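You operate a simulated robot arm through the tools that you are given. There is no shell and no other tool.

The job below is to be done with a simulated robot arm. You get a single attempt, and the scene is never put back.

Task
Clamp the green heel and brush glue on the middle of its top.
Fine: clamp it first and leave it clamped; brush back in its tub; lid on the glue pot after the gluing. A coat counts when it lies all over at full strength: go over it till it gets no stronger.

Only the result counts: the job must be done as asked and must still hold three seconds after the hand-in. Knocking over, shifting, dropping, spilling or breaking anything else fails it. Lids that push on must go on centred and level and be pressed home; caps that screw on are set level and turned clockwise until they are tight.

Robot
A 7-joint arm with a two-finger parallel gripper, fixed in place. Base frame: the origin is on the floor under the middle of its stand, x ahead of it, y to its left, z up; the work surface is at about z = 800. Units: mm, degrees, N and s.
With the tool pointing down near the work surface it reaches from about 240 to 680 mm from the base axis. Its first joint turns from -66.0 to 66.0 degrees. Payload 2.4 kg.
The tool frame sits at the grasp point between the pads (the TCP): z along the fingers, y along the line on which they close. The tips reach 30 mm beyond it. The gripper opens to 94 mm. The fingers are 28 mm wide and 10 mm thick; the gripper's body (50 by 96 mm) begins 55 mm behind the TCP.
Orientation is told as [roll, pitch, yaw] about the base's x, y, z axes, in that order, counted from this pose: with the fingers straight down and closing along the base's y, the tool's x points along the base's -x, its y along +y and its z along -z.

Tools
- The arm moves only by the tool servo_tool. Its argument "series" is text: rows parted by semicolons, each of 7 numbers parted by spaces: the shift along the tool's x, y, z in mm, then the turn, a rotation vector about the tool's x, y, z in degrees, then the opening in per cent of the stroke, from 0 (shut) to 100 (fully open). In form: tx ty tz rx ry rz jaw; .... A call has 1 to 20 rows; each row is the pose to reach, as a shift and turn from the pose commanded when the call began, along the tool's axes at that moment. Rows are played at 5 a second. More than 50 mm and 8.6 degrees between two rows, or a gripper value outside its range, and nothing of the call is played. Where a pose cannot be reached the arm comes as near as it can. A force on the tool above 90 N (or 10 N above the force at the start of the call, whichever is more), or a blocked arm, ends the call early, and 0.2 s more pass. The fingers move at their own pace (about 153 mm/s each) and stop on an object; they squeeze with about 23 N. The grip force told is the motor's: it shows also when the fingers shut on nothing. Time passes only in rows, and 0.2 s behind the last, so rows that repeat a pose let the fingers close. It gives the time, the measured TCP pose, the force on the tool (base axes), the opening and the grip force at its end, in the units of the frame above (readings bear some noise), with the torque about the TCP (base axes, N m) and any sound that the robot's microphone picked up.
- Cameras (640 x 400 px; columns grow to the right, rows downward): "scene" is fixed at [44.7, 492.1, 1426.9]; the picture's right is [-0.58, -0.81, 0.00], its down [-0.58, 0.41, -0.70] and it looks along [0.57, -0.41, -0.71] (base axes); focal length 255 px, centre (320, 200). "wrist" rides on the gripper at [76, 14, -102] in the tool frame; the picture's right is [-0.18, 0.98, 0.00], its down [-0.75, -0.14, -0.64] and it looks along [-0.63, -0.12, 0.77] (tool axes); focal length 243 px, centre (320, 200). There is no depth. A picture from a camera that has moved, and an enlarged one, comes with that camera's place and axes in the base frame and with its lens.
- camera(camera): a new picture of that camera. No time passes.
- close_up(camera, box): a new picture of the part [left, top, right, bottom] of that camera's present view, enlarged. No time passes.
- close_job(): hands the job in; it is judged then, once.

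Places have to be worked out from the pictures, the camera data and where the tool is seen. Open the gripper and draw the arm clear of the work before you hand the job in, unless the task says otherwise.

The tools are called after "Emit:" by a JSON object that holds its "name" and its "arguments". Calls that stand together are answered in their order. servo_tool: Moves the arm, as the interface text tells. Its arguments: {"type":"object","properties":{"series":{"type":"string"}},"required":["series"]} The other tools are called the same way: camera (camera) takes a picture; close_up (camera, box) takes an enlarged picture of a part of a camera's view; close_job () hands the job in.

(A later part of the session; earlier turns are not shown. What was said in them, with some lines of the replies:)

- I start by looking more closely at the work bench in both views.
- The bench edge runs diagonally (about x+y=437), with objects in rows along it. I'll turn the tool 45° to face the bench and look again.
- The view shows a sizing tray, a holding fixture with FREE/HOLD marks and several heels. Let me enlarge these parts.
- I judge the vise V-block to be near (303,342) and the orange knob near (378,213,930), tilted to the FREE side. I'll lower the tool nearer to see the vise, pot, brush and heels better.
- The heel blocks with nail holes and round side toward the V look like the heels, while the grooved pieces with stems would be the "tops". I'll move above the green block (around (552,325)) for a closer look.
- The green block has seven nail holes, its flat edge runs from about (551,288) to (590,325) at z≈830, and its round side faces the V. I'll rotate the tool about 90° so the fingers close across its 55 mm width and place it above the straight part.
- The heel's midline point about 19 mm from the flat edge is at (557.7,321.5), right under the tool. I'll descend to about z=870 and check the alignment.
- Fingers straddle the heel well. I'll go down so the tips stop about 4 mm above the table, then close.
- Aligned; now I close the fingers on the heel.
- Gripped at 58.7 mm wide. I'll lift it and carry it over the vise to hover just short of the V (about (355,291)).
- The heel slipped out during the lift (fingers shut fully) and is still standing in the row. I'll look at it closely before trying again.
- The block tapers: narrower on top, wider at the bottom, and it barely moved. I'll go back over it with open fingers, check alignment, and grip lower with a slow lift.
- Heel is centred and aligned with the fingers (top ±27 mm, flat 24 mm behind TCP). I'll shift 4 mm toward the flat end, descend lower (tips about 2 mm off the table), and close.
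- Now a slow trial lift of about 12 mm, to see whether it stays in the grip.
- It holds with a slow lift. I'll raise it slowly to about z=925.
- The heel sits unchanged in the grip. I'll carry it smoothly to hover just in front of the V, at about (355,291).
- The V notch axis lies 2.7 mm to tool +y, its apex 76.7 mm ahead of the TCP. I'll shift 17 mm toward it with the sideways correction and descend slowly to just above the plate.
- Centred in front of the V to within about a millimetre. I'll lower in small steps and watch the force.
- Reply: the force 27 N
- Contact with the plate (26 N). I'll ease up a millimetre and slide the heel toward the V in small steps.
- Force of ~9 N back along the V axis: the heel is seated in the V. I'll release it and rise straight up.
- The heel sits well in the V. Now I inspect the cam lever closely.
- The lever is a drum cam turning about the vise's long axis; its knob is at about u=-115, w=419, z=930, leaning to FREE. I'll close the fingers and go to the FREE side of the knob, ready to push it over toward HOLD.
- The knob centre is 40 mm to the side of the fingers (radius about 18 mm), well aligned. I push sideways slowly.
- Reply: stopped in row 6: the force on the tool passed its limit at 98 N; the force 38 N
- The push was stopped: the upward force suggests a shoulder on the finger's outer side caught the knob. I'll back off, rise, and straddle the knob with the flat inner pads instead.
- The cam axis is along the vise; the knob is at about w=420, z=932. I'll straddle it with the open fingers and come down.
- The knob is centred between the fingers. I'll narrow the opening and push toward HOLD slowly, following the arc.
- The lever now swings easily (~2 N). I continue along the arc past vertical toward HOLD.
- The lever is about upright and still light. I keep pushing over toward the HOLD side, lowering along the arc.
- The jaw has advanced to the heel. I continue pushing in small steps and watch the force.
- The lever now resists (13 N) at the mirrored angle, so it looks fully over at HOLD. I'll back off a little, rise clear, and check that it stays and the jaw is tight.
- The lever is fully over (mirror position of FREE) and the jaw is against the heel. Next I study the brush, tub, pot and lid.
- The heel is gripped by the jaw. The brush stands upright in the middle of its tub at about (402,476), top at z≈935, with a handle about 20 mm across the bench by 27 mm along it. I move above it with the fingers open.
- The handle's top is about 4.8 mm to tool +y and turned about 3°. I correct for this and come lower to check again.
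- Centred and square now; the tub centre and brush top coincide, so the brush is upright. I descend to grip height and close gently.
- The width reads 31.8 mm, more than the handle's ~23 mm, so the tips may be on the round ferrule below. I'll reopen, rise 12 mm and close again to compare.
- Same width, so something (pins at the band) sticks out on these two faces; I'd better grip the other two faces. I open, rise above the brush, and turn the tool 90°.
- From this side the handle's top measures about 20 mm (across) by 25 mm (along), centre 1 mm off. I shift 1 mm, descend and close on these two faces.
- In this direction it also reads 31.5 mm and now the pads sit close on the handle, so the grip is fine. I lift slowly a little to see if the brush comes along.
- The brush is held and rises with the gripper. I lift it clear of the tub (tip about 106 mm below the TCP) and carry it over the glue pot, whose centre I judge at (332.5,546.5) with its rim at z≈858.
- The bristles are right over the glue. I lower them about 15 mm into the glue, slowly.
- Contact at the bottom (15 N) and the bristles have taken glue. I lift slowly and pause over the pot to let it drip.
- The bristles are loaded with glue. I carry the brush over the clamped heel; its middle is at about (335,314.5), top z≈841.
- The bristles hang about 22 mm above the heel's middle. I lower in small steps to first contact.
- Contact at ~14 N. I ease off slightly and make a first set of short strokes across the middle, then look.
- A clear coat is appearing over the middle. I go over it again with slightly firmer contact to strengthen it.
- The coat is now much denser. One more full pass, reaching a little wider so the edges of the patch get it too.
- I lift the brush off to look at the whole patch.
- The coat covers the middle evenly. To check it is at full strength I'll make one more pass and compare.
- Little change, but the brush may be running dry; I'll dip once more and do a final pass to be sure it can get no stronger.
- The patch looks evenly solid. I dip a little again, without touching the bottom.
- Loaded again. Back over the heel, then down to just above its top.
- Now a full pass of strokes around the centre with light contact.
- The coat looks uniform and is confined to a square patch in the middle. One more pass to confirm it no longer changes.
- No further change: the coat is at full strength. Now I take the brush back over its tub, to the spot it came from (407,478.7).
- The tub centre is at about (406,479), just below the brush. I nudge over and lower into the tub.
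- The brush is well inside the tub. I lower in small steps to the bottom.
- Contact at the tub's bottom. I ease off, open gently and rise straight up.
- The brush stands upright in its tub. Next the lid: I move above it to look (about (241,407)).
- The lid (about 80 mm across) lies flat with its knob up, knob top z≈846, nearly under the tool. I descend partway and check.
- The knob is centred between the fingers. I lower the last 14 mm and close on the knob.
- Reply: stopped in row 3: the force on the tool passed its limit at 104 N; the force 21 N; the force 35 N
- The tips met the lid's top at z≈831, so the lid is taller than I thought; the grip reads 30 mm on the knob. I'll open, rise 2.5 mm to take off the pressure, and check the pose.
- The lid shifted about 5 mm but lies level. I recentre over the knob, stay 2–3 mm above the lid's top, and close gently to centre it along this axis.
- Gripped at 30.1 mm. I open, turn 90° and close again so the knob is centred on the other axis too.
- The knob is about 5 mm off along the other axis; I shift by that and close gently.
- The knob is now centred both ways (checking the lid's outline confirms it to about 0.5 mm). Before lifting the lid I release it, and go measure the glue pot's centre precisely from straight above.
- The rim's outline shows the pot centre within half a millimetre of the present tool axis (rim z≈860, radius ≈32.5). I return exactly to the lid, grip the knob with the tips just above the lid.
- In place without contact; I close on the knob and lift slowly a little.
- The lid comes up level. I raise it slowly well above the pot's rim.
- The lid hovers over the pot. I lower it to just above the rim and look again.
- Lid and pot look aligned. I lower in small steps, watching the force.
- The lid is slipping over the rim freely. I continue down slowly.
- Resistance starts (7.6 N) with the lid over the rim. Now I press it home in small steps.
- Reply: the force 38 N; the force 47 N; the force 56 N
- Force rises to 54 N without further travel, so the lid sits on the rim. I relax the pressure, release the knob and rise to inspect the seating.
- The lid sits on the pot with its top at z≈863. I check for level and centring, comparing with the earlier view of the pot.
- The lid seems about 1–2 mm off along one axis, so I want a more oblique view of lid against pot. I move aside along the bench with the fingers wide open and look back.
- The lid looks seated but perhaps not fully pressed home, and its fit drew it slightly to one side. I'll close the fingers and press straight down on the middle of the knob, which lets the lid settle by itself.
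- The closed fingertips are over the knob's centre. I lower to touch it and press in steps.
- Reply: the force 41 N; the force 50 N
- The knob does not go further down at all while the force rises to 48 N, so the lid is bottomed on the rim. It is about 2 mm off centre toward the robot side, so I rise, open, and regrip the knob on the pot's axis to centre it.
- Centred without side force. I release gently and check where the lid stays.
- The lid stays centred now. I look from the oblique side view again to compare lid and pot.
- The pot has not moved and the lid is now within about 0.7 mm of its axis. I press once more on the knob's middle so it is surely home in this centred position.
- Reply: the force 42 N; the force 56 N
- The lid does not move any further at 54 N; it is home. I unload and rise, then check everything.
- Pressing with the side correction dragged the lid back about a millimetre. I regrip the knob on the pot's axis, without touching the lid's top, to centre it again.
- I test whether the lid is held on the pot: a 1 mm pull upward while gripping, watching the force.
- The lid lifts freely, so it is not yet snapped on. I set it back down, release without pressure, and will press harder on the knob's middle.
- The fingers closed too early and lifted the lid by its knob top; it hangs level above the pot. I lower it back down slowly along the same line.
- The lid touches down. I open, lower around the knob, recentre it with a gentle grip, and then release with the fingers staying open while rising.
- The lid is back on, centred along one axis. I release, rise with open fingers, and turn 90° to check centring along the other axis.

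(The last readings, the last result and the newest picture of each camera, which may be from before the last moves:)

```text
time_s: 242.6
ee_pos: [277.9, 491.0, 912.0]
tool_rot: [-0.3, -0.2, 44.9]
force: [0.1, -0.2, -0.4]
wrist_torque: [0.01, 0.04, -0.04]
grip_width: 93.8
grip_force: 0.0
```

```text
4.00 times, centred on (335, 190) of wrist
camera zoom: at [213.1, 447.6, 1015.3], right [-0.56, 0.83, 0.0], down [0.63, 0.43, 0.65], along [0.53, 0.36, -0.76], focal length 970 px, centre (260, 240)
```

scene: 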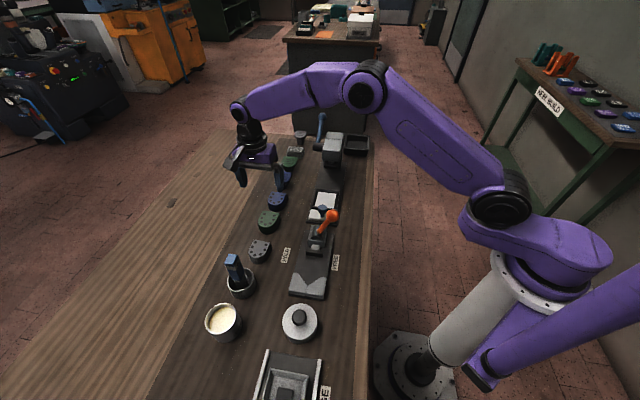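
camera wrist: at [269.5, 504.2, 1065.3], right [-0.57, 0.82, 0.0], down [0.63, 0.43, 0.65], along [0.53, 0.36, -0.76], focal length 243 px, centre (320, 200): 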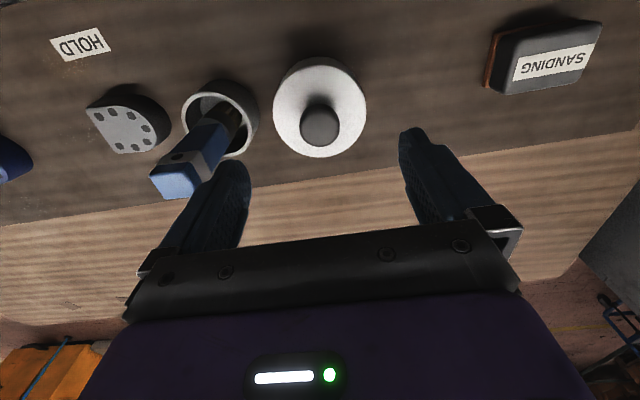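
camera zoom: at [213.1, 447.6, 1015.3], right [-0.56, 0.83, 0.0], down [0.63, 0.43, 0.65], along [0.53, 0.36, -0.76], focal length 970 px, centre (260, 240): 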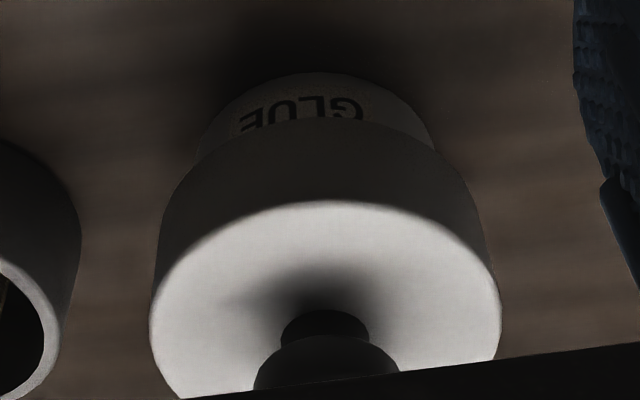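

The lid is within about 1 mm of the pot's axis both ways and sits level at the same height. I go back above it, close the fingers, and give one firm central press.

Emit:
{"name": "servo_tool", "arguments": {"series": "0 0 -25 0 0 0 100;0 0 -49 0 0 0 60;-25 0 -49 0 0 0 20;-55 0 -49 0 0 0 0;-80 0 -49 0 0 0 0;-80 0 -49 0 0 0 0;-80 0 -35 0 0 0 0;-80 0 -20 0 0 0 0;-80 0 -12 0 0 0 0;-80 0 -9 0 0 0 0;-80 0 -9 0 0 0 0"}}

Emit:
{"name": "close_up", "arguments": {"camera": "wrist", "box": [260, 50, 380, 200]}}

```text
time_s: 244.9
ee_pos: [335.1, 547.2, 923.2]
tool_rot: [-0.2, -0.2, 45.0]
force: [-0.2, 0.7, -0.9]
wrist_torque: [0.03, -0.01, 0.01]
grip_width: 0.3
grip_force: 23.1
```

```text
2.67 times, centred on (320, 125) of wrist
camera zoom: at [269.3, 504.5, 1025.5], right [-0.56, 0.83, 0.0], down [0.63, 0.43, 0.65], along [0.53, 0.36, -0.76], focal length 647 px, centre (320, 400)
```

zoom: 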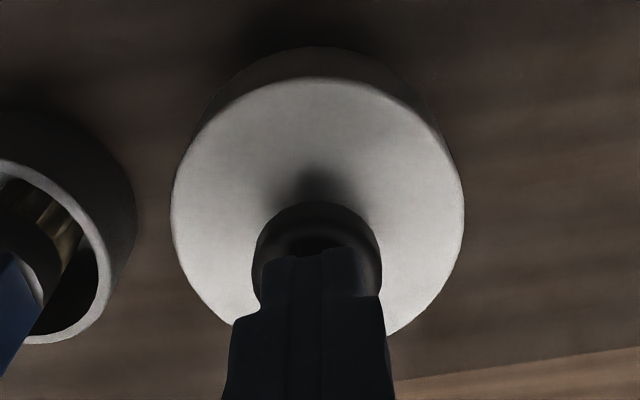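

Emit:
{"name": "servo_tool", "arguments": {"series": "0 0 1.5 0 0 0 0;0 0 3 0 0 0 0;0 0 4.5 0 0 0 0;0 0 6 0 0 0 0;0 0 7.5 0 0 0 0;0 0 9 0 0 0 0;0 0 9 0 0 0 0"}}

Emit:
{"name": "servo_tool", "arguments": {"series": "0 0 1 0 0 0 0;0 0 2 0 0 0 0;0 0 3 0 0 0 0;0 0 3 0 0 0 0;0 0 3 0 0 0 0"}}

```text
time_s: 246.6
ee_pos: [335.7, 548.1, 920.1]
tool_rot: [0.0, -0.8, 45.0]
force: [-7.9, -13.2, 54.4]
wrist_torque: [-0.69, 0.58, -0.02]
grip_width: 0.2
grip_force: 22.8
```

```text
time_s: 247.8
ee_pos: [335.5, 549.3, 918.4]
tool_rot: [0.1, -0.9, 45.1]
force: [-11.4, -15.6, 70.8]
wrist_torque: [-0.99, 0.78, 0.01]
grip_width: 0.0
grip_force: 23.0
```

At 71 N nothing more moves: it is fully down. I unload straight up and rise clear.

Emit:
{"name": "servo_tool", "arguments": {"series": "0 0 -3 0 0 0 0;0 0 -6 0 0 0 0;0 0 -9 0 0 0 0;0 0 -12 0 0 0 0;0 0 -15 0 0 0 0;0 0 -25 0 0 0 0;0 0 -45 0 0 0 0;0 0 -52 0 0 0 0;0 0 -52 0 0 0 0"}}

Emit:
{"name": "close_up", "arguments": {"camera": "wrist", "box": [260, 50, 380, 200]}}

Emit:
{"name": "close_up", "arguments": {"camera": "scene", "box": [190, 280, 260, 350]}}

```text
time_s: 249.8
ee_pos: [335.3, 547.4, 962.5]
tool_rot: [-0.2, -0.2, 45.0]
force: [-0.3, -0.4, 0.0]
wrist_torque: [0.02, 0.04, -0.02]
grip_width: 0.0
grip_force: 23.4
```

```text
2.67 times, centred on (320, 125) of wrist
camera zoom: at [269.4, 504.1, 1065.1], right [-0.56, 0.83, 0.0], down [0.63, 0.43, 0.64], along [0.53, 0.36, -0.76], focal length 647 px, centre (320, 400)
```

zoom: 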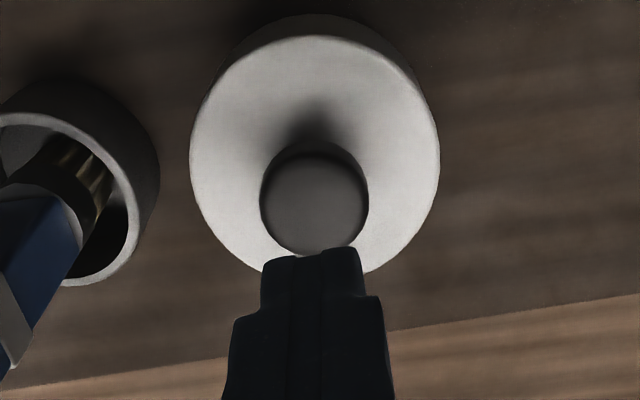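

```text
5.71 times, centred on (225, 315) of scene
camera zoom: at [44.7, 492.1, 1426.9], right [-0.58, -0.81, 0.0], down [-0.58, 0.41, -0.7], along [0.57, -0.41, -0.71], focal length 1457 px, centre (863, -457)
```

zoom: 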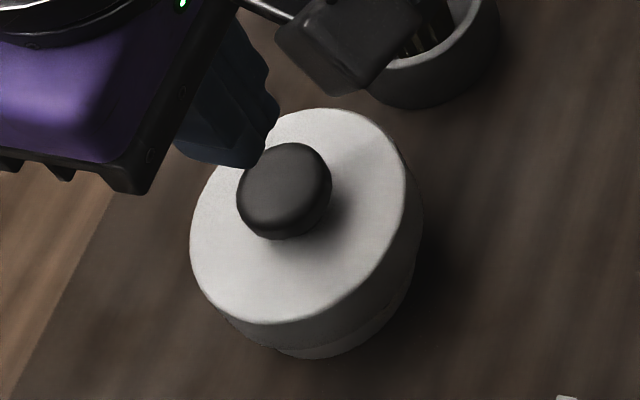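

The press nudged the lid sideways by a millimetre or so; height is unchanged. I'll recentre it with gentle grips (no downward pressure), first along this axis.

Emit:
{"name": "servo_tool", "arguments": {"series": "0 0 0 0 0 0 40;0 0 0 0 0 0 60;0 0 20 0 0 0 60;0 0 42 0 0 0 58;0 0 58 0 0 0 55;0 0 65 0 0 0 55;0 0 65 0 0 0 55;0 0 65 0 0 0 45;0 0 65 0 0 0 40;0 0 65 0 0 0 37;0 0 65 0 0 0 35;0 0 65 0 0 0 34;0 0 65 0 0 0 33;0 0 65 0 0 0 32;0 0 65 0 0 0 31.5"}}

Emit:
{"name": "close_up", "arguments": {"camera": "wrist", "box": [240, 40, 400, 220]}}

```text
time_s: 252.9
ee_pos: [333.9, 548.5, 898.1]
tool_rot: [-0.1, -0.1, 45.0]
force: [0.2, 0.4, 1.3]
wrist_torque: [0.01, -0.03, 0.01]
grip_width: 30.7
grip_force: 22.5
```

```text
2.22 times, centred on (320, 130) of wrist
camera zoom: at [269.5, 504.1, 1000.4], right [-0.56, 0.83, 0.0], down [0.63, 0.43, 0.65], along [0.53, 0.36, -0.76], focal length 539 px, centre (320, 356)
```

zoom: 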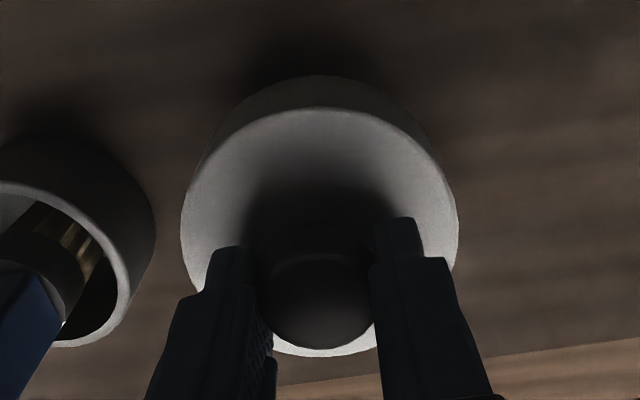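

Emit:
{"name": "servo_tool", "arguments": {"series": "0 0 0 0 0 0 34;0 0 0 0 0 0 38;0 0 0 0 0 0 55;0 0 -10 0 0 0 55;0 0 -35 0 0 0 60;0 0 -65 0 0 0 60;0 0 -65 0 0 8 60;0 0 -65 0 0 16 60;0 0 -65 0 0 24 60;0 0 -65 0 0 32 60;0 0 -65 0 0 40 60;0 0 -65 0 0 48 60;0 0 -65 0 0 56 60;0 0 -65 0 0 64 60;0 0 -65 0 0 72 60;0 0 -65 0 0 80 60;0 0 -65 0 0 88 60;0 0 -65 0 0 90 60;0 0 -65 0 0 90 60"}}

Emit:
{"name": "close_up", "arguments": {"camera": "wrist", "box": [260, 50, 380, 200]}}

```text
time_s: 256.9
ee_pos: [334.2, 548.8, 962.1]
tool_rot: [0.3, -0.2, -45.1]
force: [1.0, 0.3, 0.0]
wrist_torque: [-0.03, 0.0, 0.02]
grip_width: 56.3
grip_force: 0.0
```

```text
2.67 times, centred on (320, 125) of wrist
camera zoom: at [289.7, 612.0, 1065.5], right [0.83, 0.56, 0.0], down [0.43, -0.63, 0.64], along [0.37, -0.53, -0.77], focal length 647 px, centre (320, 400)
```

zoom: 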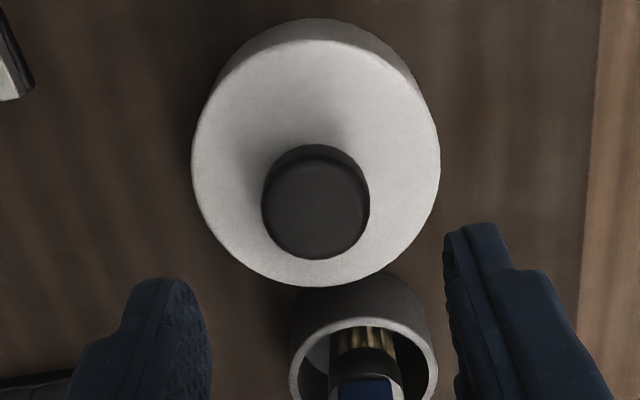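

Emit:
{"name": "servo_tool", "arguments": {"series": "0 0 20 0 0 0 60;0 0 42 0 0 0 58;0 0 58 0 0 0 55;0 0 65 0 0 0 55;0 0 65 0 0 0 55;0 0 65 0 0 0 45;0 0 65 0 0 0 40;0 0 65 0 0 0 37;0 0 65 0 0 0 35;0 0 65 0 0 0 34;0 0 65 0 0 0 33;0 0 65 0 0 0 32;0 0 65 0 0 0 31.5;0 0 65 0 0 0 31.5"}}

Emit:
{"name": "close_up", "arguments": {"camera": "wrist", "box": [240, 40, 400, 220]}}

```text
time_s: 259.9
ee_pos: [334.2, 547.3, 897.4]
tool_rot: [0.2, -0.3, -45.0]
force: [-0.2, 0.4, 0.2]
wrist_torque: [0.0, 0.01, 0.02]
grip_width: 30.8
grip_force: 1.1
```

```text
2.22 times, centred on (320, 130) of wrist
camera zoom: at [290.1, 611.8, 1000.6], right [0.83, 0.56, 0.0], down [0.43, -0.63, 0.64], along [0.37, -0.53, -0.77], focal length 539 px, centre (320, 356)
```

zoom: 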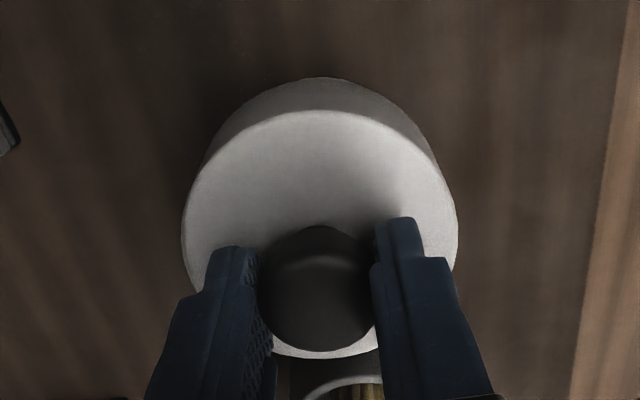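

Centred on both axes. I release gently, rise, and draw back for a full check.

Emit:
{"name": "servo_tool", "arguments": {"series": "0 0 0 0 0 0 34;0 0 0 0 0 0 38;0 0 0 0 0 0 55;0 0 0 0 0 0 60;0 0 -10 0 0 0 60;0 0 -35 0 0 0 60;0 0 -65 0 0 0 60;0 0 -95 0 0 0 60;0 0 -95 0 0 0 60"}}

Emit:
{"name": "camera", "arguments": {"camera": "wrist"}}

Emit:
{"name": "close_up", "arguments": {"camera": "wrist", "box": [260, 30, 380, 180]}}

Emit:
{"name": "close_up", "arguments": {"camera": "scene", "box": [190, 280, 260, 350]}}

```text
time_s: 261.9
ee_pos: [334.5, 547.0, 993.6]
tool_rot: [0.2, -0.2, -45.0]
force: [-1.1, -0.8, 0.1]
wrist_torque: [-0.03, -0.04, 0.0]
grip_width: 56.4
grip_force: 0.1
```

```text
taken
camera wrist: at [289.7, 611.5, 1095.7], right [0.83, 0.56, 0.0], down [0.43, -0.63, 0.64], along [0.37, -0.53, -0.77], focal length 243 px, centre (320, 200)
```

wrist: 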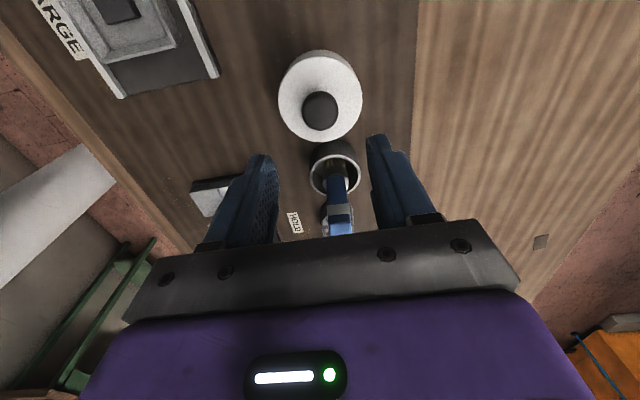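

```text
2.67 times, centred on (320, 105) of wrist
camera zoom: at [289.7, 611.5, 1095.7], right [0.83, 0.56, 0.0], down [0.43, -0.63, 0.64], along [0.37, -0.53, -0.77], focal length 647 px, centre (320, 453)
```

zoom: 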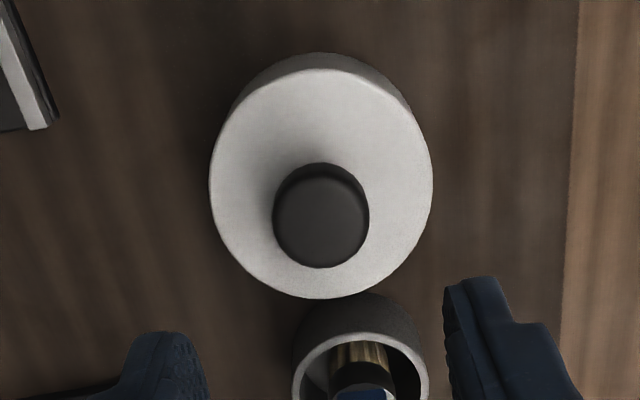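

```text
5.71 times, centred on (225, 315) of scene
camera zoom: at [44.7, 492.1, 1426.9], right [-0.58, -0.81, 0.0], down [-0.58, 0.41, -0.7], along [0.57, -0.41, -0.71], focal length 1457 px, centre (863, -457)
```

zoom: 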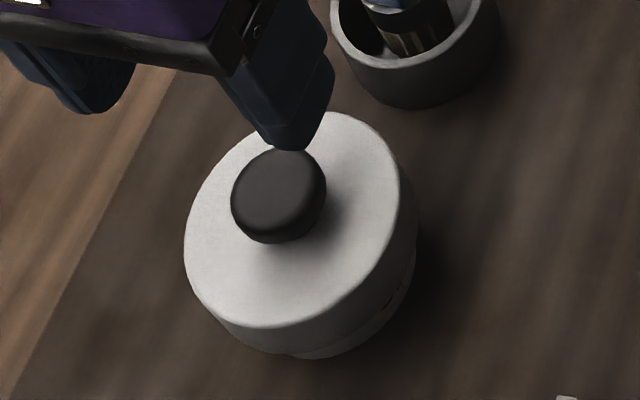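

The lid is centred, level and down on the pot. I retreat upward and away from the bench.

Emit:
{"name": "servo_tool", "arguments": {"series": "0 0 -35 0 0 0 60;0 0 -75 0 0 0 60;0 0 -110 0 0 0 60;-26 -30 -120 0 0 0 60;-52 -61 -130 0 0 0 60;-78 -91 -140 0 0 0 60;-104 -122 -150 0 0 0 60;-130 -152 -160 0 0 0 60;-156 -183 -170 0 0 0 60;-182 -213 -180 0 0 0 60;-208 -244 -190 0 0 0 60;-234 -274 -200 0 0 0 60;-260 -305 -205 0 0 0 60;-280 -330 -210 0 0 0 60;-280 -330 -210 0 0 0 60"}}

Emit:
{"name": "camera", "arguments": {"camera": "scene"}}

Emit:
{"name": "close_up", "arguments": {"camera": "scene", "box": [190, 200, 350, 350]}}

Emit:
{"name": "camera", "arguments": {"camera": "wrist"}}

```text
time_s: 265.1
ee_pos: [297.9, 117.1, 1204.0]
tool_rot: [0.1, -0.2, -45.0]
force: [-0.1, 0.0, 0.0]
wrist_torque: [-0.03, -0.01, -0.02]
grip_width: 56.3
grip_force: 0.2
```

```text
taken
```

scene: 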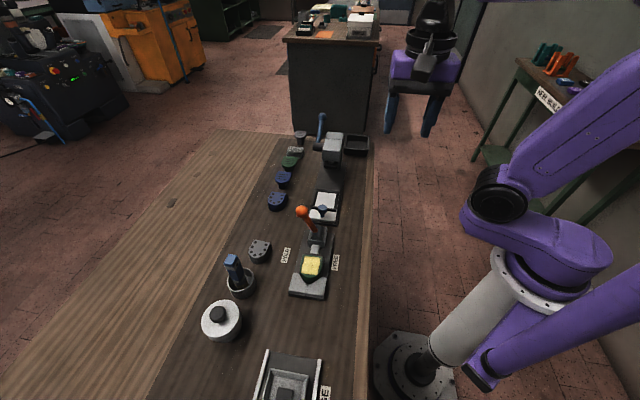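

```text
2.67 times, centred on (270, 275) of scene
camera zoom: at [44.7, 492.1, 1426.9], right [-0.58, -0.81, 0.0], down [-0.58, 0.41, -0.7], along [0.57, -0.41, -0.71], focal length 680 px, centre (453, 0)
```

zoom: 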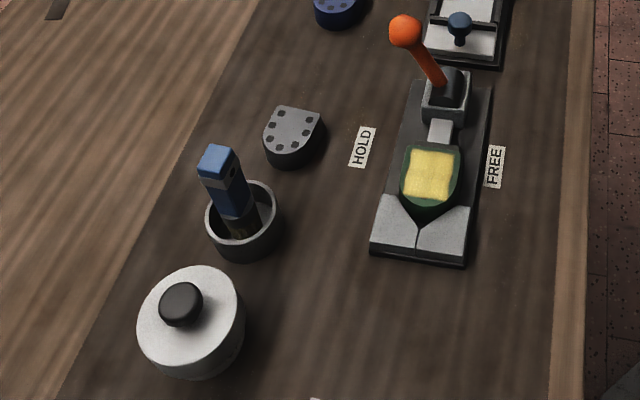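

```text
taken
camera wrist: at [252.8, 180.9, 1306.6], right [0.83, 0.56, 0.0], down [0.43, -0.63, 0.64], along [0.37, -0.53, -0.77], focal length 243 px, centre (320, 200)
```

wrist: 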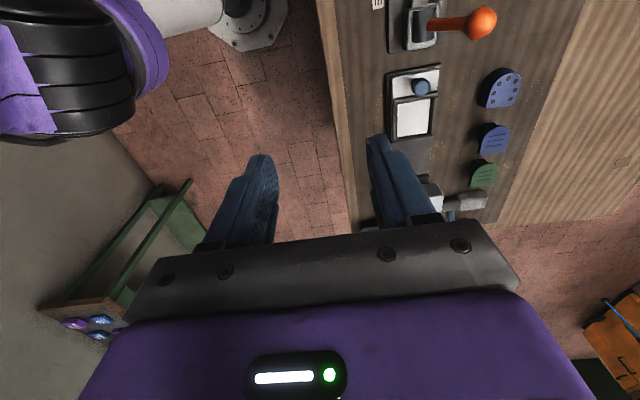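

I check the brush, lid and heel closely one last time.

Emit:
{"name": "close_up", "arguments": {"camera": "scene", "box": [210, 240, 274, 304]}}

Emit:
{"name": "close_up", "arguments": {"camera": "scene", "box": [190, 290, 254, 354]}}

Emit:
{"name": "close_up", "arguments": {"camera": "scene", "box": [285, 235, 345, 295]}}

Emit:
{"name": "close_up", "arguments": {"camera": "scene", "box": [260, 120, 400, 240]}}

```text
6.25 times, centred on (242, 272) of scene
camera zoom: at [44.7, 492.1, 1426.9], right [-0.58, -0.81, 0.0], down [-0.58, 0.41, -0.7], along [0.57, -0.41, -0.71], focal length 1593 px, centre (808, -250)
```

zoom: 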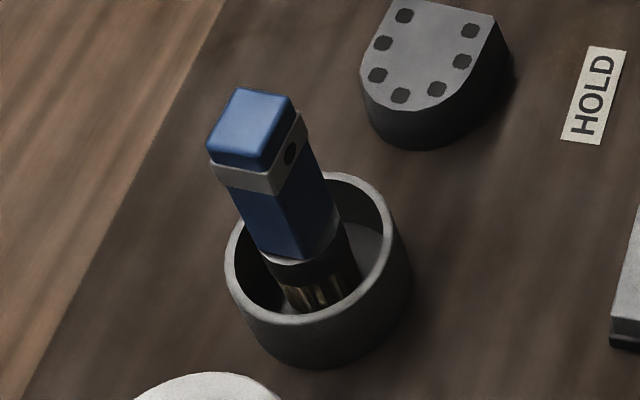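

```text
6.25 times, centred on (222, 322) of scene
camera zoom: at [44.7, 492.1, 1426.9], right [-0.58, -0.81, 0.0], down [-0.58, 0.41, -0.7], along [0.57, -0.41, -0.71], focal length 1593 px, centre (932, -562)
```

zoom: 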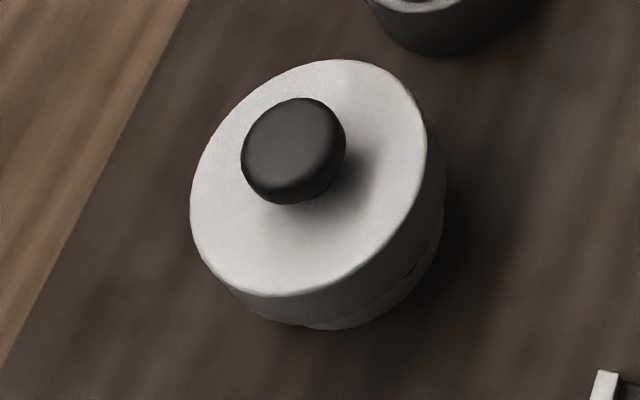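

```text
6.67 times, centred on (315, 265) of scene
camera zoom: at [44.7, 492.1, 1426.9], right [-0.58, -0.81, 0.0], down [-0.58, 0.41, -0.7], along [0.57, -0.41, -0.71], focal length 1700 px, centre (353, -233)
```

zoom: 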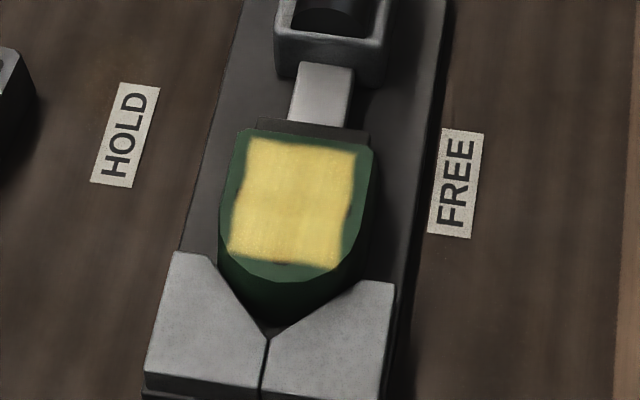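

```text
3.33 times, centred on (330, 180) of scene
camera zoom: at [44.7, 492.1, 1426.9], right [-0.58, -0.81, 0.0], down [-0.58, 0.41, -0.7], along [0.57, -0.41, -0.71], focal length 850 px, centre (287, 267)
```

zoom: 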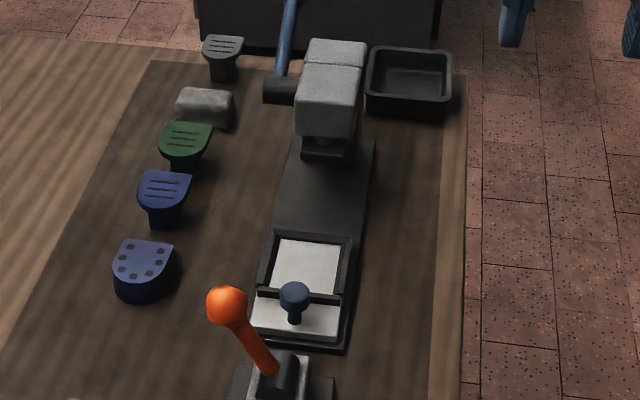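

Everything checks out:
- The green heel is clamped, with the lever at HOLD.
- The coat on the middle of its top looks even and no longer changed on the last pass.
- The brush stands upright in its tub.
- The lid sits level and centred on the glue pot. It bottomed out under a 71 N press, but it doesn't grip the pot.
- The other pieces look undisturbed.

The gripper is open and the arm is clear, so I hand the job in.

Emit:
{"name": "close_job", "arguments": {}}

```text
The job is handed in.
```

I clamped the green heel, glued the middle of its top, put the brush back in its tub and set the lid on the glue pot. The job is handed in; no verdict came back, so this is what I saw at the end:

- **Clamp:** the heel sits in the V with the jaw against it. The lever is fully over at HOLD and stayed there.
- **Coat:** an even patch covers the middle of the top. I dipped the brush twice and kept brushing until the last pass made no visible difference. The patch reaches to the nail holes.
- **Brush:** it stands upright in its tub, where it came from.
- **Lid:** it sits level on the pot, within about 1 mm of centre. It went no lower under a 71 N press, so I judge it home. It is not gripped by the pot, though: after an earlier 54 N press it still lifted off freely. I slid it about 1 mm to re-centre it after the last press.

On the way, the heel slipped out of the first grip and stayed standing in place. I also lifted the lid off the pot by accident once and set it straight back. I saw nothing else shifted, spilled or knocked over.
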